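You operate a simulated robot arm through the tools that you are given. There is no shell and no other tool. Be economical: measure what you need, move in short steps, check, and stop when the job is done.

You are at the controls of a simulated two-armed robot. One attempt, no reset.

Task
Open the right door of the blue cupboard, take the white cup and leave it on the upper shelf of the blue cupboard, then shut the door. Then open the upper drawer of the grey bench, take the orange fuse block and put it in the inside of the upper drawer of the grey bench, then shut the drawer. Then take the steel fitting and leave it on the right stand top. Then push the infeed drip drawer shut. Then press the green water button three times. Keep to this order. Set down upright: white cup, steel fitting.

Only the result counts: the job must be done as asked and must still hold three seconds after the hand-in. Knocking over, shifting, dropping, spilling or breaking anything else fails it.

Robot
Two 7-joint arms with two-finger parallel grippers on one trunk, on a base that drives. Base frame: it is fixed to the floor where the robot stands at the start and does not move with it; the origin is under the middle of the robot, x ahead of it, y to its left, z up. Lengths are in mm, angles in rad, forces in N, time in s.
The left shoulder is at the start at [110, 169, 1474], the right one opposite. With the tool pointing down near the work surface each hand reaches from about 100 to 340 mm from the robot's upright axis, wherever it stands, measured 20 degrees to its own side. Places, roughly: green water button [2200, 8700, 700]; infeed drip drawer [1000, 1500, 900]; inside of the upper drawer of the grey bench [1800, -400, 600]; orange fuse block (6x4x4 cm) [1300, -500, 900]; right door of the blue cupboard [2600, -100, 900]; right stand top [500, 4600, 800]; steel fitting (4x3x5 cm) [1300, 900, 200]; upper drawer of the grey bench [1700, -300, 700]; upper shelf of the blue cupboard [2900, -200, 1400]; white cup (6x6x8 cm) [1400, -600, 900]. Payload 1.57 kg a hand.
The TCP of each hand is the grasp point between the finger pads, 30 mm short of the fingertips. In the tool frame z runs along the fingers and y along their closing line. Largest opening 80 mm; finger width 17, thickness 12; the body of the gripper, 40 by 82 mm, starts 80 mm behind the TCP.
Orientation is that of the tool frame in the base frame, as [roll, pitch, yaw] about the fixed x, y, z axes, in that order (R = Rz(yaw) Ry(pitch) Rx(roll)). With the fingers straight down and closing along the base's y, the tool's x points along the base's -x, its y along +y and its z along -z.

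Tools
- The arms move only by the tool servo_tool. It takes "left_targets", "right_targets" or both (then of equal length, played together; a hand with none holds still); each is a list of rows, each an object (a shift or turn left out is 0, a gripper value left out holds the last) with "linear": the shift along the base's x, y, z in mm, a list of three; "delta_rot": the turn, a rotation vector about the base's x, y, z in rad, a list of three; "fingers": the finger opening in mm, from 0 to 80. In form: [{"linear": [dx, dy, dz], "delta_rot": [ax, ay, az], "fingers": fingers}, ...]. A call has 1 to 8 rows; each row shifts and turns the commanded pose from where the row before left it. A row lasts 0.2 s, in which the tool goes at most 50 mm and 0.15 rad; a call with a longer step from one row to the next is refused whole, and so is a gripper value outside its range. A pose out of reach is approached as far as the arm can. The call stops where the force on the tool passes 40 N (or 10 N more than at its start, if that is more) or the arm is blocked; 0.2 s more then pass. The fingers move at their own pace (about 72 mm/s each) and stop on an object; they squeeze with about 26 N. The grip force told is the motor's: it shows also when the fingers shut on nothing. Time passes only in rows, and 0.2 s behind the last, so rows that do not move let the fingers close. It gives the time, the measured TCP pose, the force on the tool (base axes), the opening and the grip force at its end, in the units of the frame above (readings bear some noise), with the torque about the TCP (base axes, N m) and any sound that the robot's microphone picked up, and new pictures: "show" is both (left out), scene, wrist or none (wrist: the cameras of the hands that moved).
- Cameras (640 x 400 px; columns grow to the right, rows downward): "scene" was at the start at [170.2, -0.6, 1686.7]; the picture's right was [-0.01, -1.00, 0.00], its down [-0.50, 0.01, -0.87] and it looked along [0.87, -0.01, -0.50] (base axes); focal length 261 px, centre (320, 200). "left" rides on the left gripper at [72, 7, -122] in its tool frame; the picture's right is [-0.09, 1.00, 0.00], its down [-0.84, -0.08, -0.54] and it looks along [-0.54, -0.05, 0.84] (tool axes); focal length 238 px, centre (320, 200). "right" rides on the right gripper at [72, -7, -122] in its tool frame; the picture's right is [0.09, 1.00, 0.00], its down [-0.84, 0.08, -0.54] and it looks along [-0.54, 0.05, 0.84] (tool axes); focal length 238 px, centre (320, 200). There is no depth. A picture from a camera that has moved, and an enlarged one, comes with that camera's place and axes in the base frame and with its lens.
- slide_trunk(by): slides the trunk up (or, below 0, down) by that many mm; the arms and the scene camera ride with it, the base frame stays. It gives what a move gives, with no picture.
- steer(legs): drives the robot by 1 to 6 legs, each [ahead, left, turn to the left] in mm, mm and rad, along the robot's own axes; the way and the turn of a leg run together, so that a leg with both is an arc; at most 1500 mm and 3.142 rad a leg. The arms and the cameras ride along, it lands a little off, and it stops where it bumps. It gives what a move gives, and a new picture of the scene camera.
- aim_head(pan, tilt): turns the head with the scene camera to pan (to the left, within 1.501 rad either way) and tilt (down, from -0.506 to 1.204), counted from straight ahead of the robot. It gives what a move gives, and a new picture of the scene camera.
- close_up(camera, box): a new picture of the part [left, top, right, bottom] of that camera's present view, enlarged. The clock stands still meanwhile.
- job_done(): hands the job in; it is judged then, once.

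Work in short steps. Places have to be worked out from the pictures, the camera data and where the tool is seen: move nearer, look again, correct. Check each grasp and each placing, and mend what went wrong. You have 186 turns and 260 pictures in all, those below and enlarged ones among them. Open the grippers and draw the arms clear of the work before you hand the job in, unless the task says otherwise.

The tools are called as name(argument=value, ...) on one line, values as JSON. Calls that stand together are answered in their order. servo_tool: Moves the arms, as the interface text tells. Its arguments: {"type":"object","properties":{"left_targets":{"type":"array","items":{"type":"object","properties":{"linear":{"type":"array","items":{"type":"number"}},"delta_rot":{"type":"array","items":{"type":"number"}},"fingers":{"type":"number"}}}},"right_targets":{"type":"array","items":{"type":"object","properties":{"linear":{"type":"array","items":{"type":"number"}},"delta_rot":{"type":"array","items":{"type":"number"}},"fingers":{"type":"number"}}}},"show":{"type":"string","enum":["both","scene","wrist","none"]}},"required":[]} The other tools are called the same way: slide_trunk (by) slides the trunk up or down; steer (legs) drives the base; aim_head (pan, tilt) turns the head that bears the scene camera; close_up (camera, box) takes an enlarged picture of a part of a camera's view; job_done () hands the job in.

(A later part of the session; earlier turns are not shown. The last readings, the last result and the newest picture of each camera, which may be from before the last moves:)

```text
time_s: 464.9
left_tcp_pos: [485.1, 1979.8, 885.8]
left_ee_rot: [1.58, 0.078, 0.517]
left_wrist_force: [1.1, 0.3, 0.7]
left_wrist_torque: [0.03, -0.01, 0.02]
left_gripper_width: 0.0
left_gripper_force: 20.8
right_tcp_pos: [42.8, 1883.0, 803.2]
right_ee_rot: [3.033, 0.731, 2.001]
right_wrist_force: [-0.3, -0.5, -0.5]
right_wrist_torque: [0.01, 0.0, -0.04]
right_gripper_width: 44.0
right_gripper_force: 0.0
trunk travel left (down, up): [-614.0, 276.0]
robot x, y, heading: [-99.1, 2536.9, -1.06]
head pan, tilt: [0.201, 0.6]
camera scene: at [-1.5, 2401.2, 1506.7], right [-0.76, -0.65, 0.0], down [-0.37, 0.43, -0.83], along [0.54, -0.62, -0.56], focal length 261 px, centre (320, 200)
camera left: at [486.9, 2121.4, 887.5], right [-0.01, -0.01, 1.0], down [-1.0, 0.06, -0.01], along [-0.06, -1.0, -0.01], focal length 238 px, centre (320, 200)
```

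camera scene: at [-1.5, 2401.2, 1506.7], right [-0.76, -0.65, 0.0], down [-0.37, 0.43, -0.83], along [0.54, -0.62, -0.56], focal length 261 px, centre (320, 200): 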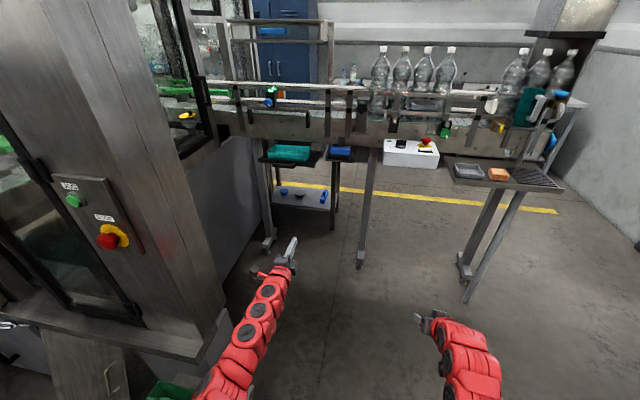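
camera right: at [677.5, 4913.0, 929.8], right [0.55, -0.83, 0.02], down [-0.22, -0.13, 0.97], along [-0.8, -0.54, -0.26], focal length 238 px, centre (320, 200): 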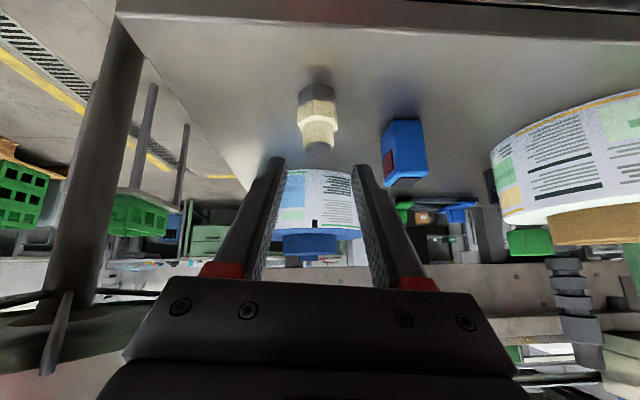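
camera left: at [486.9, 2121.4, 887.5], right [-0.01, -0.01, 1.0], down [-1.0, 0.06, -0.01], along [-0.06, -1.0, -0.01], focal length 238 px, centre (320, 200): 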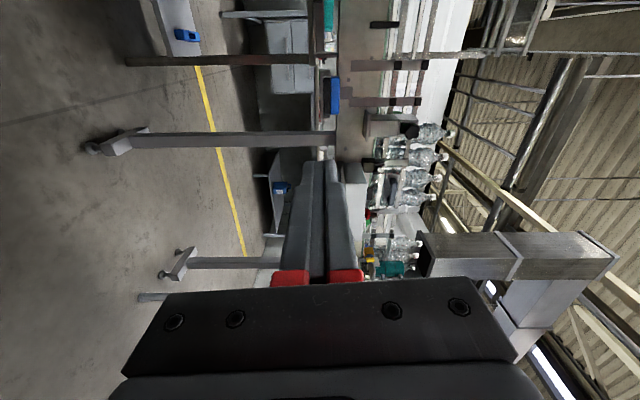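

Now the left hand is extended (772 mm ahead). I drive forward 350 past the cabinet corner, then shift left partly by base, partly by arm, to line up with the tray.

steer(legs=[[350, 0, 0], [0, 95, 0]])

servo_tool(left_targets=[{"linear": [35, 19, 0]}, {"linear": [35, 19, 0]}, {}], show="both")

close_up(camera="scene", box=[200, 60, 440, 260])

```text
time_s: 467.9
left_tcp_pos: [742.1, 1718.5, 886.1]
left_ee_rot: [1.581, 0.079, 0.522]
left_wrist_force: [0.4, -1.0, -0.7]
left_wrist_torque: [-0.01, -0.03, -0.01]
left_gripper_width: 0.0
left_gripper_force: 21.7
right_tcp_pos: [300.9, 1621.7, 804.2]
right_ee_rot: [3.032, 0.732, 2.004]
right_wrist_force: [-0.5, 0.2, 0.3]
right_wrist_torque: [-0.01, 0.03, -0.03]
right_gripper_width: 43.7
right_gripper_force: 0.0
trunk travel left (down, up): [-614.0, 276.0]
robot x, y, heading: [155.0, 2273.8, -1.051]
head pan, tilt: [0.201, 0.6]
camera scene: at [256.1, 2139.7, 1506.6], right [-0.75, -0.66, 0.0], down [-0.37, 0.43, -0.82], along [0.54, -0.62, -0.57], focal length 261 px, centre (320, 200)
```

scene: 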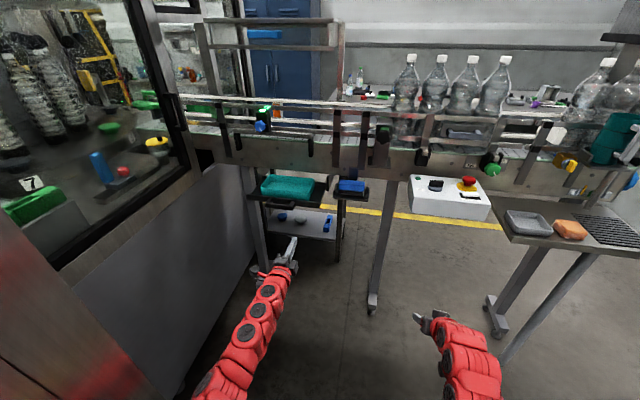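

```text
time_s: 468.8
left_tcp_pos: [809.3, 1756.7, 884.5]
left_ee_rot: [1.58, 0.079, 0.523]
left_wrist_force: [-0.4, -0.8, 0.9]
left_wrist_torque: [-0.02, 0.0, 0.02]
left_gripper_width: 0.0
left_gripper_force: 21.6
right_tcp_pos: [300.9, 1622.1, 802.8]
right_ee_rot: [3.033, 0.73, 2.004]
right_wrist_force: [0.3, -0.1, 1.3]
right_wrist_torque: [0.0, -0.01, 0.0]
right_gripper_width: 44.0
right_gripper_force: 0.1
trunk travel left (down, up): [-614.0, 276.0]
robot x, y, heading: [159.8, 2277.0, -1.052]
head pan, tilt: [0.201, 0.6]
camera scene: at [254.7, 2138.8, 1506.7], right [-0.75, -0.66, 0.0], down [-0.37, 0.43, -0.83], along [0.54, -0.62, -0.56], focal length 261 px, centre (320, 200)
camera left: at [812.4, 1898.2, 886.4], right [-0.01, -0.01, 1.0], down [-1.0, 0.05, -0.01], along [-0.05, -1.0, -0.01], focal length 238 px, centre (320, 200)
```

scene: 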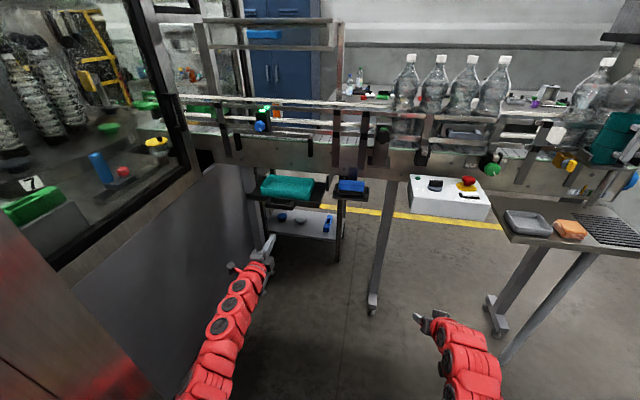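
left: 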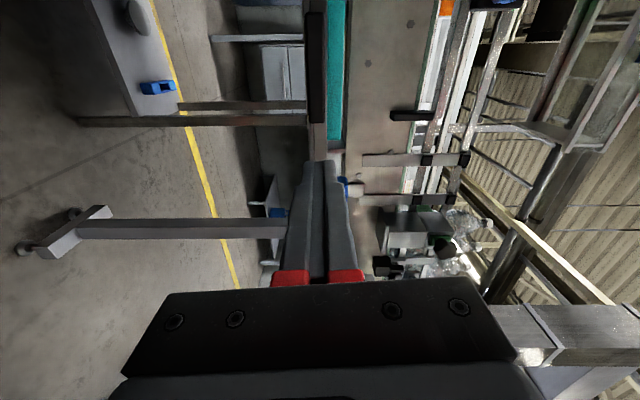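

```text
2.00 times, centred on (320, 160) of scene
camera zoom: at [254.7, 2138.8, 1506.7], right [-0.75, -0.66, 0.0], down [-0.37, 0.43, -0.83], along [0.54, -0.62, -0.56], focal length 521 px, centre (320, 280)
```

zoom: 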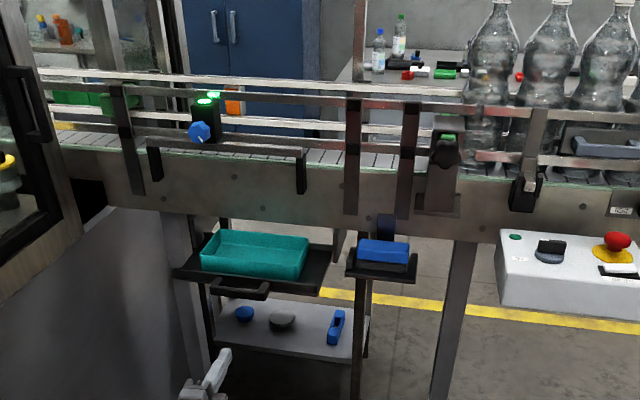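

Tray front is at my hand's height (z≈884), handle ~45 mm left of my line and ~205 mm ahead of the fingertip. I drive forward 180 mm and look.

steer(legs=[[0, 25, 0], [180, 0, 0]])

close_up(camera="left", box=[0, 0, 640, 400])

```text
time_s: 469.7
left_tcp_pos: [823.3, 1763.5, 884.4]
left_ee_rot: [1.582, 0.078, 0.519]
left_wrist_force: [0.4, 0.1, 0.3]
left_wrist_torque: [0.02, 0.0, -0.01]
left_gripper_width: 0.0
left_gripper_force: 21.3
right_tcp_pos: [314.1, 1629.6, 802.5]
right_ee_rot: [3.034, 0.729, 2.003]
right_wrist_force: [-0.1, 0.2, -0.9]
right_wrist_torque: [0.04, 0.05, 0.0]
right_gripper_width: 43.9
right_gripper_force: 0.0
trunk travel left (down, up): [-614.0, 276.0]
robot x, y, heading: [169.6, 2281.0, -1.057]
head pan, tilt: [0.201, 0.6]
stopped in leg 1: the robot was blocked; the commanded pose is now the measured one
camera scene: at [268.3, 2146.8, 1506.6], right [-0.75, -0.66, 0.0], down [-0.37, 0.43, -0.82], along [0.54, -0.62, -0.57], focal length 261 px, centre (320, 200)
```

scene: 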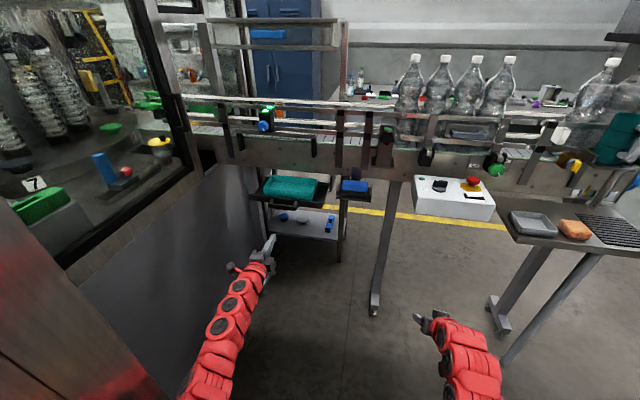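

```text
1.00 times, centred on (320, 200) of left (not enlarged: the box is as wide or as high as the picture)
camera zoom: at [825.0, 1905.3, 885.5], right [-0.01, -0.02, 1.0], down [-1.0, 0.05, -0.01], along [-0.05, -1.0, -0.02], focal length 238 px, centre (320, 200)
```

zoom: 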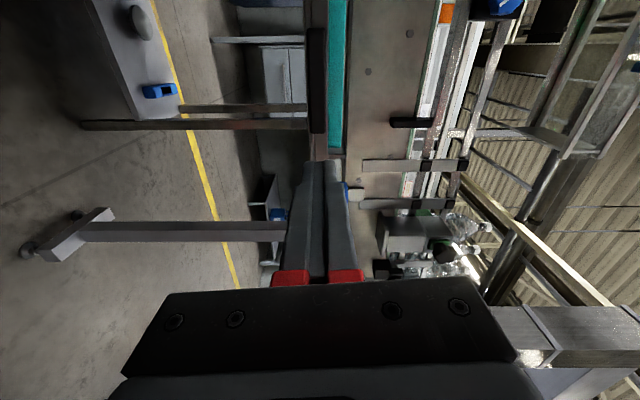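

The base's left side touched the cabinet (half-width ≈350 mm). I free it by 25 mm to the right and drive forward.

steer(legs=[[0, -30, 0], [170, 0, 0]])

close_up(camera="left", box=[0, 0, 640, 400])

```text
time_s: 471.6
left_tcp_pos: [878.3, 1598.9, 884.3]
left_ee_rot: [1.581, 0.079, 0.517]
left_wrist_force: [-0.2, 0.1, 0.0]
left_wrist_torque: [-0.01, -0.03, 0.0]
left_gripper_width: 0.0
left_gripper_force: 21.0
right_tcp_pos: [368.7, 1466.3, 801.4]
right_ee_rot: [3.033, 0.729, 2.0]
right_wrist_force: [-0.1, -0.1, -0.1]
right_wrist_torque: [0.01, -0.05, 0.01]
right_gripper_width: 43.7
right_gripper_force: 0.0
trunk travel left (down, up): [-614.0, 276.0]
robot x, y, heading: [227.0, 2123.3, -1.056]
head pan, tilt: [0.201, 0.6]
camera scene: at [324.4, 1983.3, 1506.5], right [-0.76, -0.65, 0.0], down [-0.37, 0.43, -0.82], along [0.54, -0.62, -0.57], focal length 261 px, centre (320, 200)
```

scene: 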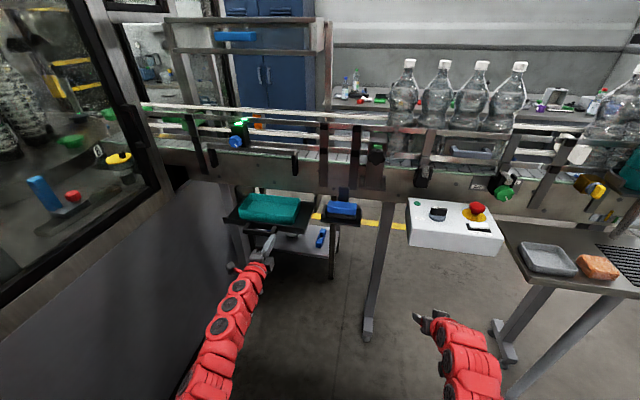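

```text
1.00 times, centred on (320, 200) of left (not enlarged: the box is as wide or as high as the picture)
camera zoom: at [880.8, 1741.4, 885.4], right [-0.01, -0.02, 1.0], down [-1.0, 0.06, -0.01], along [-0.06, -1.0, -0.02], focal length 238 px, centre (320, 200)
```

zoom: 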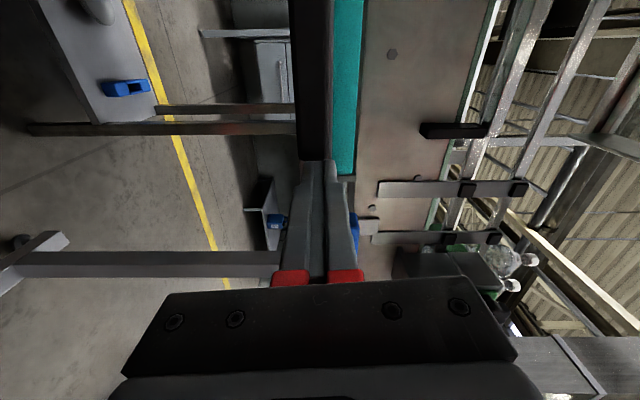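

The fist would strike only ~20 mm inside the tray's right end, so I shift the hand 60 mm left and 6 mm down before pushing.

servo_tool(left_targets=[{"linear": [26, 14.5, -3]}, {"linear": [26, 14.5, -3]}, {"linear": [10, -17, 0]}, {"linear": [10, -17, 0]}, {}], show="wrist")

```text
time_s: 472.8
left_tcp_pos: [948.4, 1594.5, 879.5]
left_ee_rot: [1.578, 0.078, 0.515]
left_wrist_force: [0.3, 0.0, -0.6]
left_wrist_torque: [0.02, 0.0, -0.01]
left_gripper_width: 0.1
left_gripper_force: 21.0
right_tcp_pos: [368.7, 1466.2, 802.5]
right_ee_rot: [3.033, 0.73, 2.0]
right_wrist_force: [0.5, 0.1, 0.7]
right_wrist_torque: [0.01, -0.03, 0.01]
right_gripper_width: 44.2
right_gripper_force: 0.1
trunk travel left (down, up): [-614.0, 276.0]
robot x, y, heading: [228.1, 2122.7, -1.058]
head pan, tilt: [0.201, 0.6]
camera left: at [952.3, 1735.9, 880.5], right [-0.01, -0.01, 1.0], down [-1.0, 0.06, -0.01], along [-0.06, -1.0, -0.02], focal length 238 px, centre (320, 200)
```

left: 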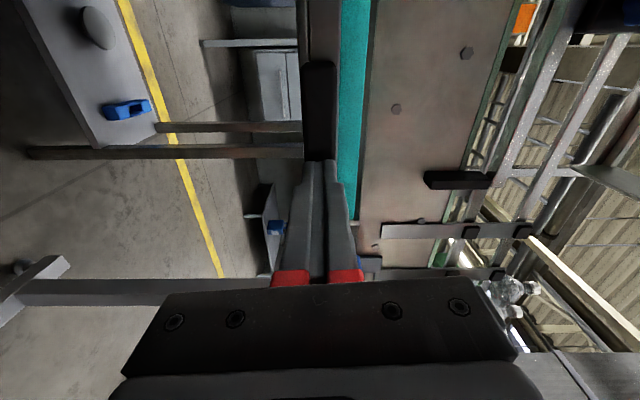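

The handle is right ahead. I push by driving forward 70 mm and check.

steer(legs=[[70, 0, 0]])

```text
time_s: 473.8
left_tcp_pos: [982.7, 1532.8, 877.7]
left_ee_rot: [1.581, 0.079, 0.519]
left_wrist_force: [1.0, 0.2, 0.1]
left_wrist_torque: [-0.03, -0.02, 0.03]
left_gripper_width: 0.0
left_gripper_force: 21.0
right_tcp_pos: [402.4, 1407.0, 802.9]
right_ee_rot: [3.034, 0.727, 2.002]
right_wrist_force: [-0.6, -0.6, -0.4]
right_wrist_torque: [0.03, 0.03, 0.0]
right_gripper_width: 44.0
right_gripper_force: 0.1
trunk travel left (down, up): [-614.0, 276.0]
robot x, y, heading: [261.3, 2058.5, -1.057]
head pan, tilt: [0.201, 0.6]
camera scene: at [358.6, 1922.8, 1506.5], right [-0.76, -0.65, 0.0], down [-0.37, 0.43, -0.82], along [0.54, -0.62, -0.57], focal length 261 px, centre (320, 200)
```

scene: 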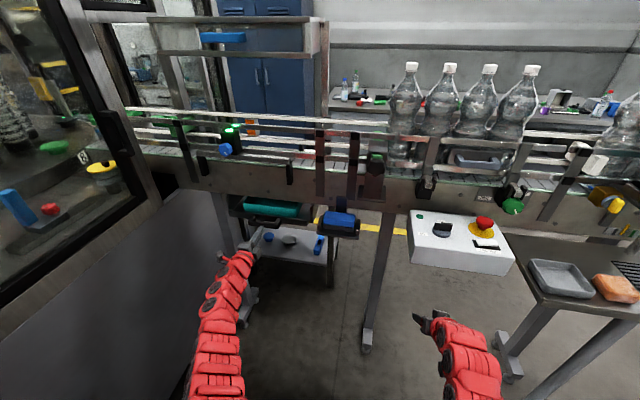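

The tray seems to be moving in. I push 60 mm more.

steer(legs=[[60, 0, 0]])

close_up(camera="scene", box=[180, 140, 380, 290])

```text
time_s: 474.6
left_tcp_pos: [992.6, 1517.8, 883.0]
left_ee_rot: [1.573, 0.075, 0.51]
left_wrist_force: [-23.1, 25.1, 13.3]
left_wrist_torque: [-0.31, -0.28, 0.05]
left_gripper_width: 0.0
left_gripper_force: 21.0
right_tcp_pos: [413.6, 1386.9, 804.7]
right_ee_rot: [3.029, 0.732, 2.003]
right_wrist_force: [0.0, -0.4, -0.8]
right_wrist_torque: [-0.03, 0.01, 0.01]
right_gripper_width: 44.0
right_gripper_force: 0.1
trunk travel left (down, up): [-614.0, 276.0]
robot x, y, heading: [273.2, 2038.2, -1.055]
head pan, tilt: [0.201, 0.6]
stopped in leg 1: the force on the tool passed its limit at 317 N (the readings are from after the stop); the commanded pose is now the measured one
camera scene: at [364.5, 1907.0, 1507.6], right [-0.75, -0.66, 0.0], down [-0.37, 0.42, -0.83], along [0.54, -0.62, -0.56], focal length 261 px, centre (320, 200)
```

scene: 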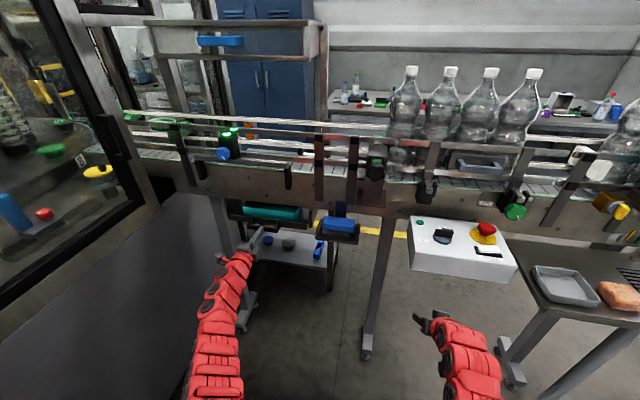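

```text
2.67 times, centred on (280, 215) of scene
camera zoom: at [364.5, 1907.0, 1507.6], right [-0.75, -0.66, 0.0], down [-0.37, 0.42, -0.83], along [0.54, -0.62, -0.56], focal length 695 px, centre (427, 160)
```

zoom: 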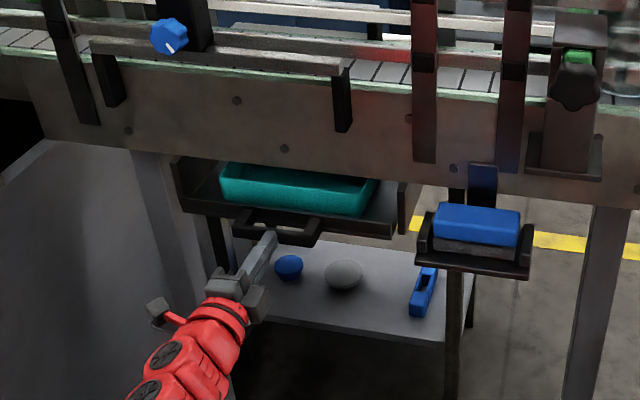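

A hard stop was felt. I back off 120 mm and inspect whether the tray front is flush with its housing.

steer(legs=[[-130, 0, 0]])

close_up(camera="scene", box=[180, 110, 380, 260])

close_up(camera="left", box=[200, 0, 480, 175])

```text
time_s: 475.9
left_tcp_pos: [933.9, 1625.6, 876.7]
left_ee_rot: [1.579, 0.078, 0.512]
left_wrist_force: [-1.0, 0.8, -0.5]
left_wrist_torque: [0.01, -0.01, -0.02]
left_gripper_width: 0.0
left_gripper_force: 21.2
right_tcp_pos: [354.4, 1496.2, 802.4]
right_ee_rot: [3.035, 0.728, 2.008]
right_wrist_force: [0.3, 0.0, 0.0]
right_wrist_torque: [0.03, 0.0, 0.0]
right_gripper_width: 43.9
right_gripper_force: 0.1
trunk travel left (down, up): [-614.0, 276.0]
robot x, y, heading: [210.4, 2149.5, -1.051]
head pan, tilt: [0.201, 0.6]
camera scene: at [308.0, 2013.1, 1506.7], right [-0.75, -0.66, 0.0], down [-0.37, 0.43, -0.83], along [0.54, -0.62, -0.56], focal length 261 px, centre (320, 200)
```

scene: 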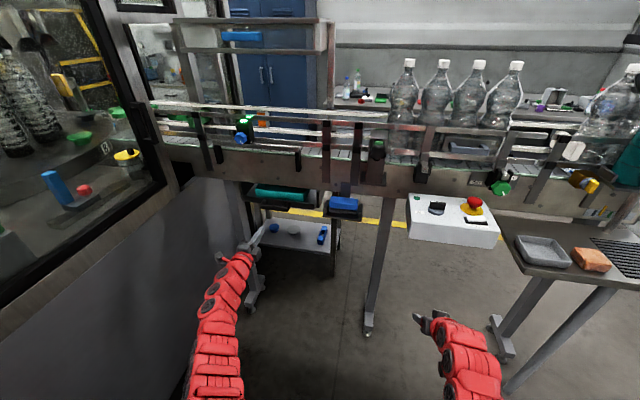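

```text
2.67 times, centred on (280, 185) of scene
camera zoom: at [308.0, 2013.1, 1506.7], right [-0.75, -0.66, 0.0], down [-0.37, 0.43, -0.83], along [0.54, -0.62, -0.56], focal length 695 px, centre (427, 240)
```

zoom: 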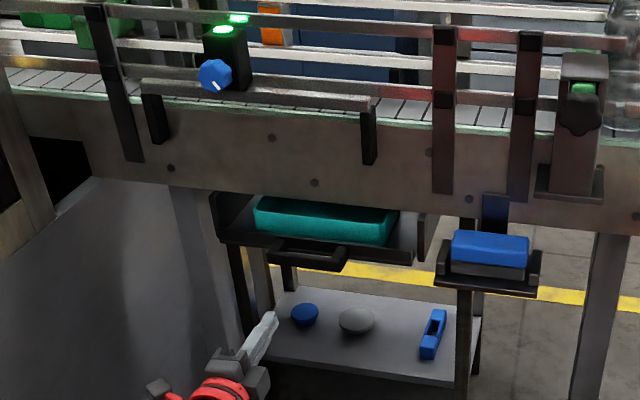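

```text
2.29 times, centred on (340, 88) of left
camera zoom: at [937.0, 1768.3, 878.2], right [-0.01, -0.01, 1.0], down [-1.0, 0.06, -0.01], along [-0.06, -1.0, -0.01], focal length 545 px, centre (274, 457)
```

zoom: 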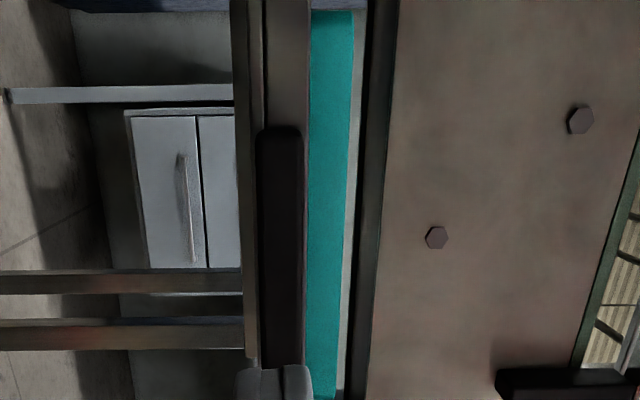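

The tray front is flush with its housing brackets – shut. Now to the green water button near (2200, 8700): raise the trunk, back out and take the same route around.

slide_trunk(by=270)

steer(legs=[[-600, -40, 0], [0, 0, -1.65], [0, 0, -1.65], [1400, 0, 0], [1350, 0, 0]])

```text
time_s: 478.7
left_tcp_pos: [934.3, 1625.5, 1146.7]
left_ee_rot: [1.581, 0.075, 0.511]
left_wrist_force: [0.2, -0.6, -0.3]
left_wrist_torque: [0.03, -0.01, 0.04]
left_gripper_width: 0.0
left_gripper_force: 21.8
right_tcp_pos: [354.3, 1496.2, 1072.0]
right_ee_rot: [3.034, 0.726, 2.005]
right_wrist_force: [0.1, 0.4, -0.8]
right_wrist_torque: [-0.06, 0.03, -0.01]
right_gripper_width: 44.1
right_gripper_force: 0.1
trunk travel left (down, up): [-884.0, 6.0]
robot x, y, heading: [213.3, 2152.1, -1.057]
head pan, tilt: [0.201, 0.6]
```

```text
time_s: 481.5
left_tcp_pos: [653.4, 2030.5, 1154.3]
left_ee_rot: [1.568, 0.085, 0.489]
left_wrist_force: [0.4, -11.6, 0.8]
left_wrist_torque: [0.21, 0.0, 0.09]
left_gripper_width: 0.0
left_gripper_force: 21.7
right_tcp_pos: [71.2, 1913.5, 1071.0]
right_ee_rot: [3.036, 0.724, 1.993]
right_wrist_force: [-0.2, -0.4, -0.6]
right_wrist_torque: [-0.01, 0.02, 0.0]
right_gripper_width: 43.9
right_gripper_force: 0.0
trunk travel left (down, up): [-884.0, 6.0]
robot x, y, heading: [-67.2, 2568.7, -1.067]
head pan, tilt: [0.201, 0.6]
stopped in leg 1: the force on the tool passed its limit at 444 N (the readings are from after the stop); the commanded pose is now the measured one
camera scene: at [34.4, 2430.8, 1776.6], right [-0.76, -0.65, 0.0], down [-0.37, 0.43, -0.82], along [0.53, -0.63, -0.57], focal length 261 px, centre (320, 200)
```

scene: 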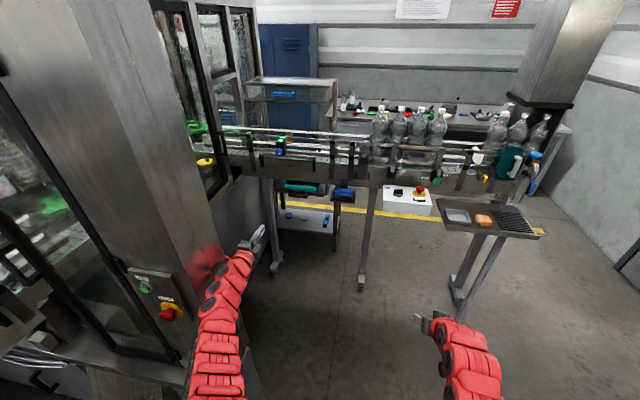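

The hand's camera side caught the cabinet corner while backing. I move the hand forward slightly and well to the right before backing out again.

servo_tool(left_targets=[{"linear": [8, -14, 0]}, {"linear": [-20, -11, 0]}, {"linear": [-35, -20, 0]}, {"linear": [-35, -20, 0]}, {"linear": [-35, -20, 0]}, {}], show="none")

steer(legs=[[0, -120, 0], [-350, 0, 0], [0, 0, -1.65], [0, 0, -1.65], [1400, 0, 0]])

```text
time_s: 482.9
left_tcp_pos: [536.1, 1947.5, 1153.9]
left_ee_rot: [1.569, 0.086, 0.494]
left_wrist_force: [-0.2, 0.4, -0.1]
left_wrist_torque: [0.01, 0.05, -0.03]
left_gripper_width: 0.0
left_gripper_force: 21.0
right_tcp_pos: [71.4, 1912.9, 1073.1]
right_ee_rot: [3.036, 0.726, 1.991]
right_wrist_force: [-0.2, 0.8, -0.3]
right_wrist_torque: [-0.01, -0.01, 0.01]
right_gripper_width: 43.9
right_gripper_force: 0.1
trunk travel left (down, up): [-884.0, 6.0]
robot x, y, heading: [-60.9, 2568.5, -1.071]
head pan, tilt: [0.201, 0.6]
```

```text
time_s: 500.6
left_tcp_pos: [-1252.3, 4858.6, 1154.5]
left_ee_rot: [1.568, 0.084, -2.832]
left_wrist_force: [0.2, -0.2, 0.0]
left_wrist_torque: [0.02, 0.01, 0.02]
left_gripper_width: 0.1
left_gripper_force: 21.6
right_tcp_pos: [-788.5, 4806.4, 1072.3]
right_ee_rot: [3.036, 0.725, -1.334]
right_wrist_force: [0.3, 0.7, 0.3]
right_wrist_torque: [0.02, 0.01, 0.03]
right_gripper_width: 44.0
right_gripper_force: 0.0
trunk travel left (down, up): [-884.0, 6.0]
robot x, y, heading: [-779.0, 4140.0, 1.887]
head pan, tilt: [0.201, 0.6]
camera scene: at [-847.5, 4291.7, 1776.7], right [0.87, 0.5, 0.0], down [0.28, -0.49, -0.83], along [-0.41, 0.72, -0.56], focal length 261 px, centre (320, 200)
```

scene: 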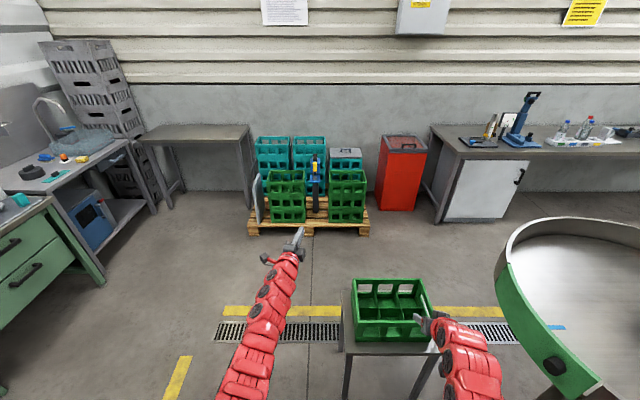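

I've ended nearer the crate stand than planned. I back up, slide left, and pass it with good clearance.

steer(legs=[[-150, 0, 0], [0, 900, 0], [0, 0, -0.3], [1400, 0, 0], [0, 0, -0.48], [585, 0, 0]])

```text
time_s: 518.0
left_tcp_pos: [-1232.1, 6462.4, 1154.9]
left_ee_rot: [1.567, 0.084, 2.696]
left_wrist_force: [0.9, 0.3, 0.4]
left_wrist_torque: [-0.01, -0.01, -0.01]
left_gripper_width: 0.1
left_gripper_force: 20.9
right_tcp_pos: [-928.6, 6106.1, 1072.2]
right_ee_rot: [3.035, 0.726, -2.09]
right_wrist_force: [0.4, 0.2, 0.6]
right_wrist_torque: [-0.01, 0.01, 0.0]
right_gripper_width: 44.0
right_gripper_force: 0.0
trunk travel left (down, up): [-884.0, 6.0]
robot x, y, heading: [-1377.2, 5612.3, 1.138]
head pan, tilt: [0.201, 0.6]
camera scene: at [-1325.0, 5770.7, 1776.8], right [0.97, -0.23, 0.0], down [-0.13, -0.55, -0.83], along [0.19, 0.8, -0.56], focal length 261 px, centre (320, 200)
```

scene: 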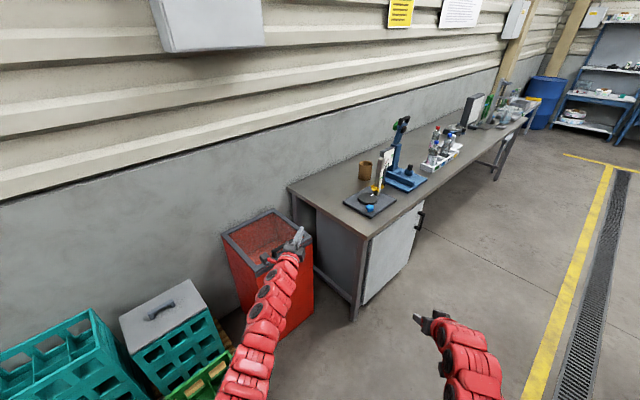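

Clear of the crate stand. I turn onto the lane and drive along it.

steer(legs=[[0, 0, -0.615], [1400, 0, 0], [1200, 0, 0]])

close_up(camera="scene", box=[60, 60, 380, 260])

```text
time_s: 532.2
left_tcp_pos: [1460.4, 7515.5, 1155.0]
left_ee_rot: [1.567, 0.086, 2.084]
left_wrist_force: [-0.6, -0.5, 0.1]
left_wrist_torque: [-0.02, 0.0, 0.02]
left_gripper_width: 0.1
left_gripper_force: 21.2
right_tcp_pos: [1502.6, 7050.3, 1071.8]
right_ee_rot: [3.038, 0.726, -2.703]
right_wrist_force: [-1.2, 0.2, 0.4]
right_wrist_torque: [0.0, 0.03, 0.02]
right_gripper_width: 44.2
right_gripper_force: 0.1
trunk travel left (down, up): [-884.0, 6.0]
robot x, y, heading: [852.9, 6905.1, 0.52]
head pan, tilt: [0.201, 0.6]
camera scene: at [985.6, 7004.1, 1776.7], right [0.66, -0.75, 0.0], down [-0.42, -0.37, -0.83], along [0.62, 0.55, -0.56], focal length 261 px, centre (320, 200)
```

scene: 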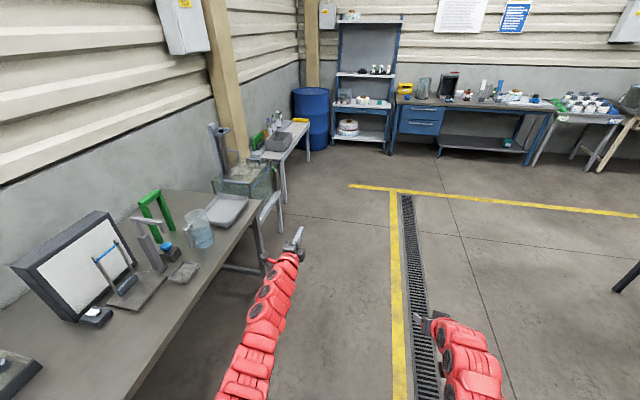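

```text
2.00 times, centred on (220, 160) of scene
camera zoom: at [985.6, 7004.1, 1776.7], right [0.66, -0.75, 0.0], down [-0.42, -0.37, -0.83], along [0.62, 0.55, -0.56], focal length 521 px, centre (520, 280)
```

zoom: 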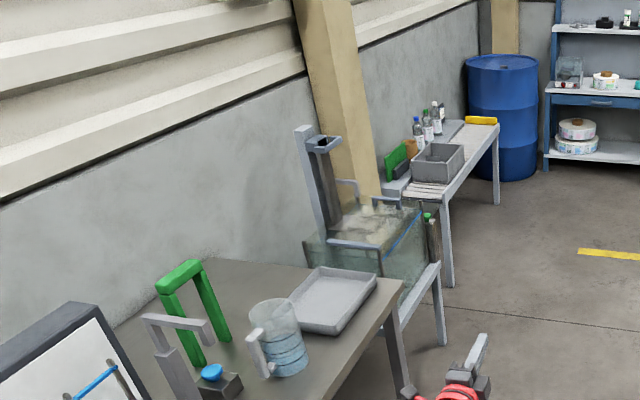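

The green button is on a post at the front of the glass water tank, ≈ (2260, 8700, 700). I drive closer and look at it.

steer(legs=[[1400, -60, 0]])

aim_head(pan=0.9, tilt=0.7)

```text
time_s: 539.4
left_tcp_pos: [2722.6, 8189.3, 1154.6]
left_ee_rot: [1.567, 0.086, 2.092]
left_wrist_force: [0.3, 0.0, 0.5]
left_wrist_torque: [0.01, -0.03, 0.01]
left_gripper_width: 0.1
left_gripper_force: 21.8
right_tcp_pos: [2768.6, 7725.9, 1071.3]
right_ee_rot: [3.036, 0.726, -2.692]
right_wrist_force: [0.6, -0.2, 0.7]
right_wrist_torque: [-0.02, -0.01, 0.03]
right_gripper_width: 44.0
right_gripper_force: 0.1
trunk travel left (down, up): [-884.0, 6.0]
robot x, y, heading: [2121.7, 7575.8, 0.532]
head pan, tilt: [0.201, 0.6]
camera scene: at [2252.4, 7673.5, 1776.7], right [0.67, -0.74, 0.0], down [-0.42, -0.38, -0.83], along [0.61, 0.55, -0.56], focal length 261 px, centre (320, 200)
```

scene: 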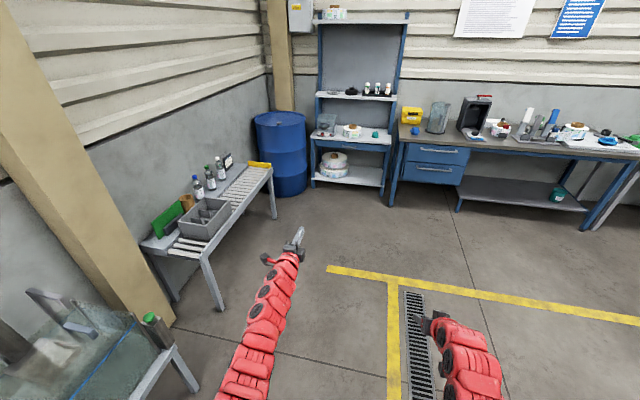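

```text
time_s: 540.5
left_tcp_pos: [2723.5, 8190.3, 1154.0]
left_ee_rot: [1.566, 0.085, 2.092]
left_wrist_force: [0.1, 0.0, 0.5]
left_wrist_torque: [0.02, 0.02, 0.0]
left_gripper_width: 0.0
left_gripper_force: 21.1
right_tcp_pos: [2769.6, 7724.6, 1070.4]
right_ee_rot: [3.036, 0.727, -2.691]
right_wrist_force: [-0.5, -0.1, 0.4]
right_wrist_torque: [0.01, -0.01, 0.03]
right_gripper_width: 43.9
right_gripper_force: 0.0
trunk travel left (down, up): [-884.0, 6.0]
robot x, y, heading: [2118.7, 7570.5, 0.534]
head pan, tilt: [0.901, 0.7]
camera scene: at [2198.6, 7698.7, 1768.0], right [0.99, -0.14, 0.0], down [-0.09, -0.64, -0.76], along [0.11, 0.76, -0.64], focal length 261 px, centre (320, 200)
```

scene: 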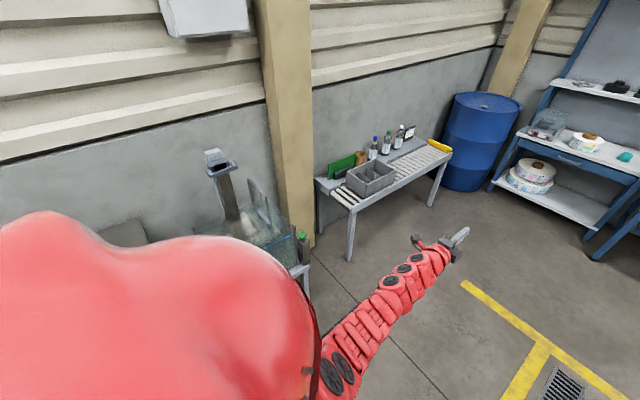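

Triangulation puts the button at ≈ (2246, 8653, 727). A close-up shows its shape and press direction.

close_up(camera="scene", box=[260, 200, 360, 290])

```text
4.44 times, centred on (310, 245) of scene
camera zoom: at [2198.6, 7698.7, 1768.0], right [0.99, -0.14, 0.0], down [-0.09, -0.64, -0.76], along [0.11, 0.76, -0.64], focal length 1158 px, centre (364, 0)
```

zoom: 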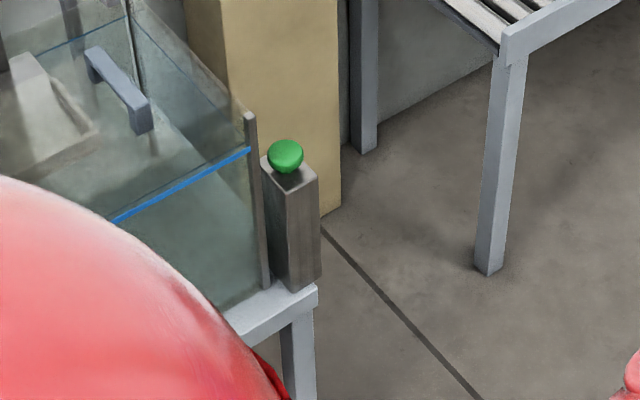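

The button is a green mushroom on top of a steel post: press downward. I'll use the closed left hand (horizontal) pressing down from above. I drive to line up in front of it.

steer(legs=[[873, -70, 0], [0, 0, 1.556]])

aim_head(pan=0.2, tilt=0.85)

```text
time_s: 548.8
left_tcp_pos: [2325.5, 8589.5, 1154.5]
left_ee_rot: [1.566, 0.084, -2.665]
left_wrist_force: [-0.2, -0.3, 0.1]
left_wrist_torque: [0.03, 0.0, -0.01]
left_gripper_width: 0.0
left_gripper_force: 21.3
right_tcp_pos: [2793.1, 8614.4, 1071.2]
right_ee_rot: [3.038, 0.727, -1.168]
right_wrist_force: [-0.3, -0.5, 0.4]
right_wrist_torque: [0.01, 0.0, 0.01]
right_gripper_width: 44.1
right_gripper_force: 0.0
trunk travel left (down, up): [-884.0, 6.0]
robot x, y, heading: [2914.5, 7959.8, 2.051]
head pan, tilt: [0.901, 0.7]
camera scene: at [2792.0, 8043.8, 1768.0], right [0.18, 0.98, 0.0], down [0.63, -0.12, -0.76], along [-0.75, 0.14, -0.64], focal length 261 px, centre (320, 200)
```

scene: 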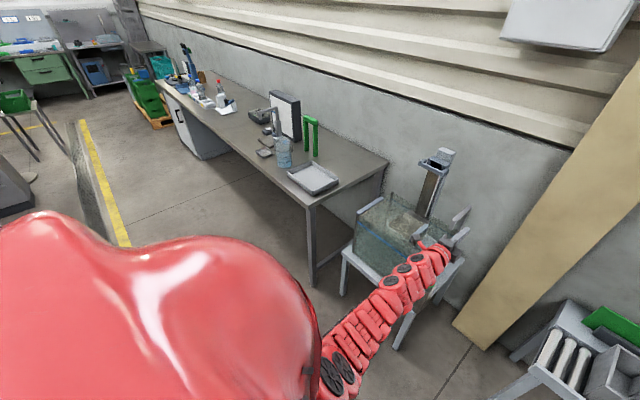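

```text
time_s: 549.9
left_tcp_pos: [2326.2, 8588.1, 1154.2]
left_ee_rot: [1.567, 0.085, -2.666]
left_wrist_force: [0.2, 0.9, 0.0]
left_wrist_torque: [-0.01, -0.02, 0.01]
left_gripper_width: 0.0
left_gripper_force: 20.8
right_tcp_pos: [2791.6, 8614.5, 1071.1]
right_ee_rot: [3.035, 0.726, -1.167]
right_wrist_force: [0.9, 0.1, 0.1]
right_wrist_torque: [-0.02, -0.02, 0.01]
right_gripper_width: 44.1
right_gripper_force: 0.2
trunk travel left (down, up): [-884.0, 6.0]
robot x, y, heading: [2911.9, 7956.1, 2.054]
head pan, tilt: [0.201, 0.85]
camera scene: at [2825.9, 8088.6, 1755.8], right [0.77, 0.63, 0.0], down [0.48, -0.58, -0.66], along [-0.42, 0.51, -0.75], focal length 261 px, centre (320, 200)
```

scene: 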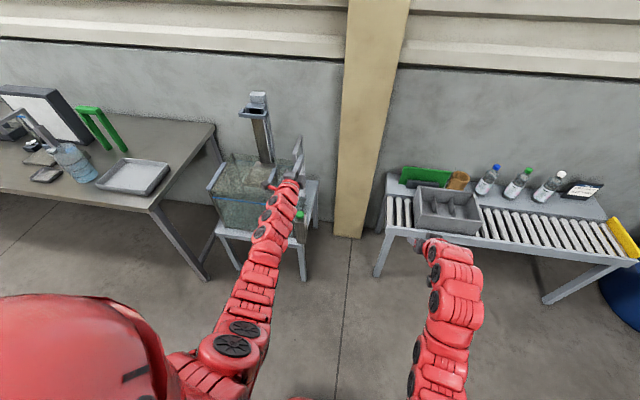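

I zoom to compare the hand and button.

close_up(camera="scene", box=[230, 150, 350, 270])

close_up(camera="left", box=[0, 0, 640, 400])

```text
3.33 times, centred on (290, 210) of scene
camera zoom: at [2825.9, 8088.6, 1755.8], right [0.77, 0.63, 0.0], down [0.48, -0.58, -0.66], along [-0.42, 0.51, -0.75], focal length 868 px, centre (420, 167)
```

zoom: 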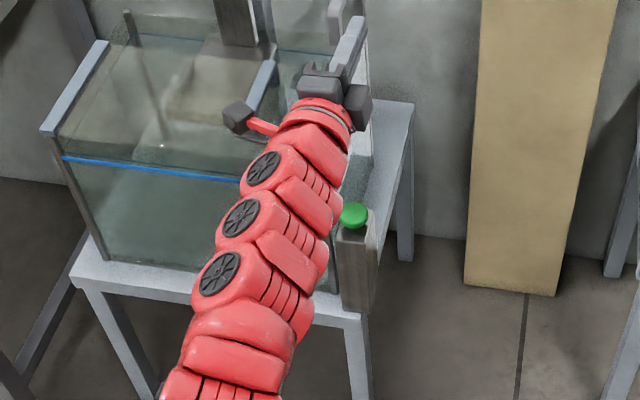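

```text
1.00 times, centred on (320, 200) of left (not enlarged: the box is as wide or as high as the picture)
camera zoom: at [2318.2, 8447.9, 1153.4], right [0.01, 0.0, 1.0], down [1.0, -0.1, -0.01], along [0.1, 1.0, 0.0], focal length 238 px, centre (320, 200)
```

zoom: 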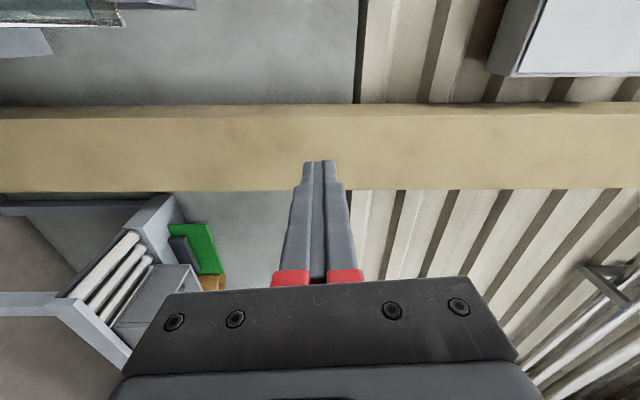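

The button is 96 mm ahead and 51 mm left of the TCP. I shift the base accordingly and lower the trunk 340 mm.

steer(legs=[[96, 51, 0]])

slide_trunk(by=-330)

close_up(camera="scene", box=[200, 100, 400, 250])

close_up(camera="left", box=[0, 0, 640, 400])

```text
time_s: 551.1
left_tcp_pos: [2237.5, 8648.4, 1155.9]
left_ee_rot: [1.567, 0.085, -2.666]
left_wrist_force: [-0.7, -0.2, 0.4]
left_wrist_torque: [-0.02, 0.03, -0.01]
left_gripper_width: 0.1
left_gripper_force: 21.1
right_tcp_pos: [2703.9, 8673.9, 1071.8]
right_ee_rot: [3.034, 0.725, -1.168]
right_wrist_force: [-0.3, -0.3, -0.6]
right_wrist_torque: [0.02, -0.03, 0.03]
right_gripper_width: 44.0
right_gripper_force: 0.0
trunk travel left (down, up): [-884.0, 6.0]
robot x, y, heading: [2826.4, 8019.6, 2.058]
head pan, tilt: [0.201, 0.85]
camera scene: at [2737.9, 8148.6, 1755.9], right [0.77, 0.63, 0.0], down [0.48, -0.58, -0.66], along [-0.42, 0.51, -0.75], focal length 261 px, centre (320, 200)
```

scene: 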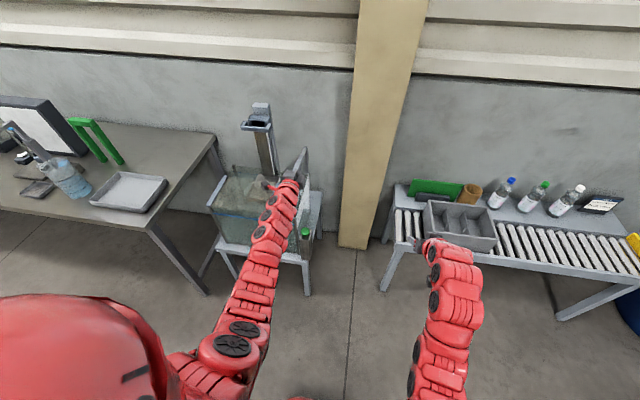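

```text
time_s: 554.4
left_tcp_pos: [2236.7, 8648.9, 823.8]
left_ee_rot: [1.567, 0.086, -2.666]
left_wrist_force: [-0.6, 0.4, 0.5]
left_wrist_torque: [-0.01, 0.0, 0.03]
left_gripper_width: 0.0
left_gripper_force: 21.4
right_tcp_pos: [2703.9, 8674.6, 742.5]
right_ee_rot: [3.038, 0.726, -1.166]
right_wrist_force: [-0.4, 0.4, -0.4]
right_wrist_torque: [0.01, 0.03, 0.02]
right_gripper_width: 44.1
right_gripper_force: 0.1
trunk travel left (down, up): [-554.0, 336.0]
robot x, y, heading: [2827.1, 8013.7, 2.058]
head pan, tilt: [0.201, 0.85]
```

```text
2.67 times, centred on (300, 175) of scene
camera zoom: at [2737.1, 8149.1, 1425.8], right [0.77, 0.63, 0.0], down [0.48, -0.58, -0.66], along [-0.42, 0.51, -0.75], focal length 695 px, centre (373, 267)
```

zoom: 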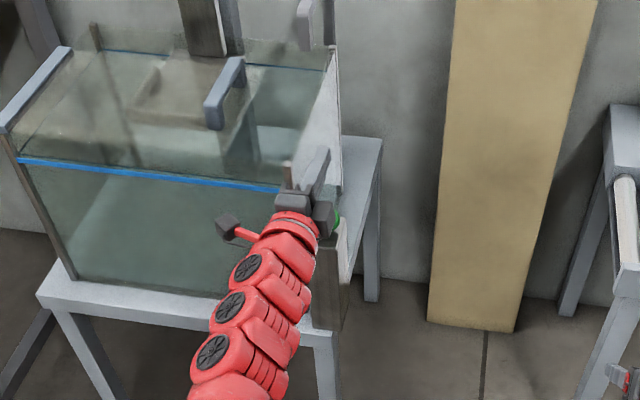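

```text
1.00 times, centred on (320, 200) of left (not enlarged: the box is as wide or as high as the picture)
camera zoom: at [2229.2, 8508.2, 823.4], right [0.01, 0.0, 1.0], down [1.0, -0.1, -0.01], along [0.1, 1.0, 0.0], focal length 238 px, centre (320, 200)
```

zoom: 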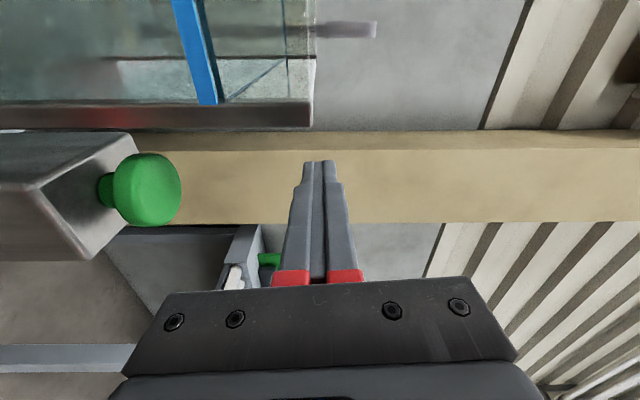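

The wrist view shows the button right under the TCP line (top ≈ z 741). I lower the trunk 60 mm to hover just above it.

slide_trunk(by=-58)

close_up(camera="left", box=[0, 0, 640, 400])

```text
time_s: 555.3
left_tcp_pos: [2238.6, 8649.5, 767.1]
left_ee_rot: [1.568, 0.085, -2.665]
left_wrist_force: [0.1, 0.4, -0.5]
left_wrist_torque: [0.02, -0.02, -0.03]
left_gripper_width: 0.0
left_gripper_force: 21.0
right_tcp_pos: [2702.5, 8674.8, 683.9]
right_ee_rot: [3.037, 0.725, -1.166]
right_wrist_force: [0.2, -0.3, -0.1]
right_wrist_torque: [0.0, -0.02, -0.03]
right_gripper_width: 43.8
right_gripper_force: 0.1
trunk travel left (down, up): [-496.0, 394.0]
robot x, y, heading: [2824.6, 8016.2, 2.056]
head pan, tilt: [0.201, 0.85]
```

```text
1.00 times, centred on (320, 200) of left (not enlarged: the box is as wide or as high as the picture)
camera zoom: at [2229.2, 8508.1, 765.6], right [0.01, 0.0, 1.0], down [1.0, -0.1, -0.01], along [0.1, 1.0, 0.0], focal length 238 px, centre (320, 200)
```

zoom: 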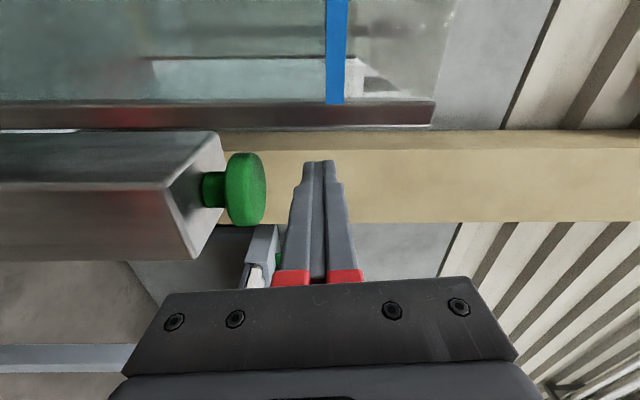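

Parallax shows the button is ~19 mm ahead and 8 mm right of the TCP, top at z≈729. I centre the fingers over it and lower 16 mm with the arm.

servo_tool(left_targets=[{"linear": [1.6, 14.4, 0]}, {"linear": [0, 0, -8]}, {"linear": [0, 0, -8]}, {}], show="wrist")

```text
time_s: 556.3
left_tcp_pos: [2238.5, 8663.9, 750.6]
left_ee_rot: [1.567, 0.086, -2.665]
left_wrist_force: [0.5, 0.8, 0.4]
left_wrist_torque: [0.0, 0.01, 0.02]
left_gripper_width: 0.0
left_gripper_force: 21.4
right_tcp_pos: [2702.2, 8675.4, 683.5]
right_ee_rot: [3.037, 0.726, -1.168]
right_wrist_force: [-0.1, -0.4, -0.5]
right_wrist_torque: [0.02, 0.01, -0.02]
right_gripper_width: 44.0
right_gripper_force: 0.1
trunk travel left (down, up): [-496.0, 394.0]
robot x, y, heading: [2825.8, 8016.5, 2.051]
head pan, tilt: [0.201, 0.85]
camera left: at [2230.9, 8523.0, 749.2], right [0.01, 0.0, 1.0], down [1.0, -0.1, -0.01], along [0.1, 1.0, 0.0], focal length 238 px, centre (320, 200)
```

left: 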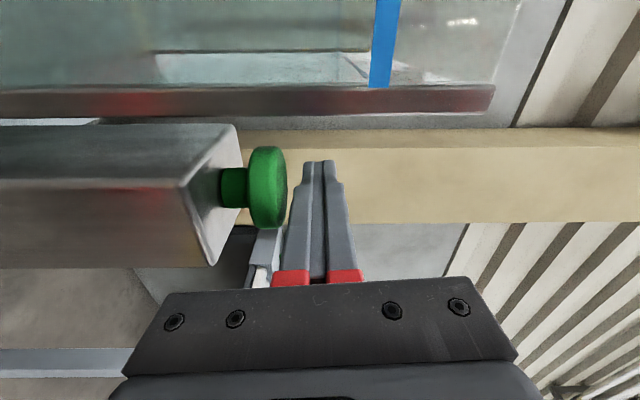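

Gap to the button is ~7 mm. First press: down in small rows, watching force and sound.

servo_tool(left_targets=[{"linear": [0, 0, -6]}, {"linear": [0, 0, -4]}, {"linear": [0, 0, -3]}, {}], show="wrist")

```text
time_s: 557.3
left_tcp_pos: [2239.4, 8664.6, 738.1]
left_ee_rot: [1.567, 0.087, -2.666]
left_wrist_force: [-0.5, 0.5, 2.6]
left_wrist_torque: [-0.05, 0.01, -0.01]
left_gripper_width: 0.0
left_gripper_force: 21.0
right_tcp_pos: [2703.9, 8673.7, 683.7]
right_ee_rot: [3.037, 0.726, -1.167]
right_wrist_force: [-0.4, 0.4, 0.8]
right_wrist_torque: [0.01, 0.03, -0.03]
right_gripper_width: 43.9
right_gripper_force: 0.1
trunk travel left (down, up): [-496.0, 394.0]
robot x, y, heading: [2822.7, 8018.3, 2.056]
head pan, tilt: [0.201, 0.85]
heard: click
camera left: at [2231.1, 8522.7, 736.7], right [0.01, 0.0, 1.0], down [1.0, -0.1, -0.01], along [0.1, 1.0, 0.0], focal length 238 px, centre (320, 200)
```

left: 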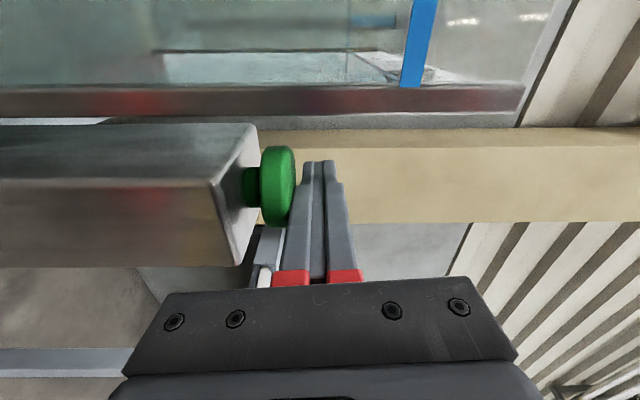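

A click was heard – press one. I raise 13 mm to release.

servo_tool(left_targets=[{"linear": [0, 0, 5]}, {"linear": [0, 0, 8]}, {}, {}], show="wrist")

```text
time_s: 558.3
left_tcp_pos: [2239.0, 8664.0, 750.5]
left_ee_rot: [1.567, 0.086, -2.664]
left_wrist_force: [-0.9, -0.1, 0.0]
left_wrist_torque: [0.03, -0.02, 0.0]
left_gripper_width: 0.0
left_gripper_force: 21.5
right_tcp_pos: [2704.1, 8674.7, 683.6]
right_ee_rot: [3.037, 0.726, -1.167]
right_wrist_force: [0.7, -0.3, -0.8]
right_wrist_torque: [0.02, 0.0, 0.01]
right_gripper_width: 44.0
right_gripper_force: 0.0
trunk travel left (down, up): [-496.0, 394.0]
robot x, y, heading: [2826.8, 8016.6, 2.06]
head pan, tilt: [0.201, 0.85]
camera left: at [2230.8, 8522.6, 750.2], right [0.01, 0.0, 1.0], down [1.0, -0.1, -0.01], along [0.1, 1.0, 0.0], focal length 238 px, centre (320, 200)
```

left: 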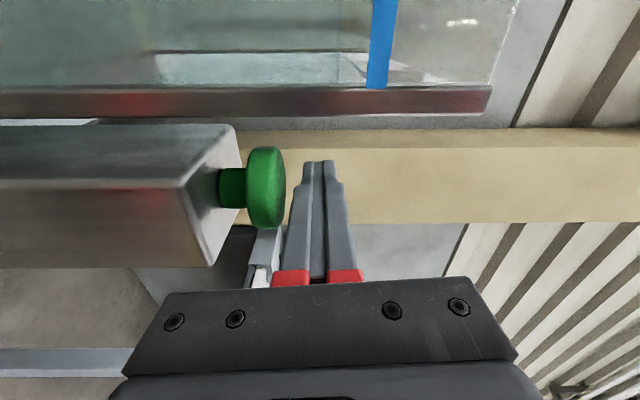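

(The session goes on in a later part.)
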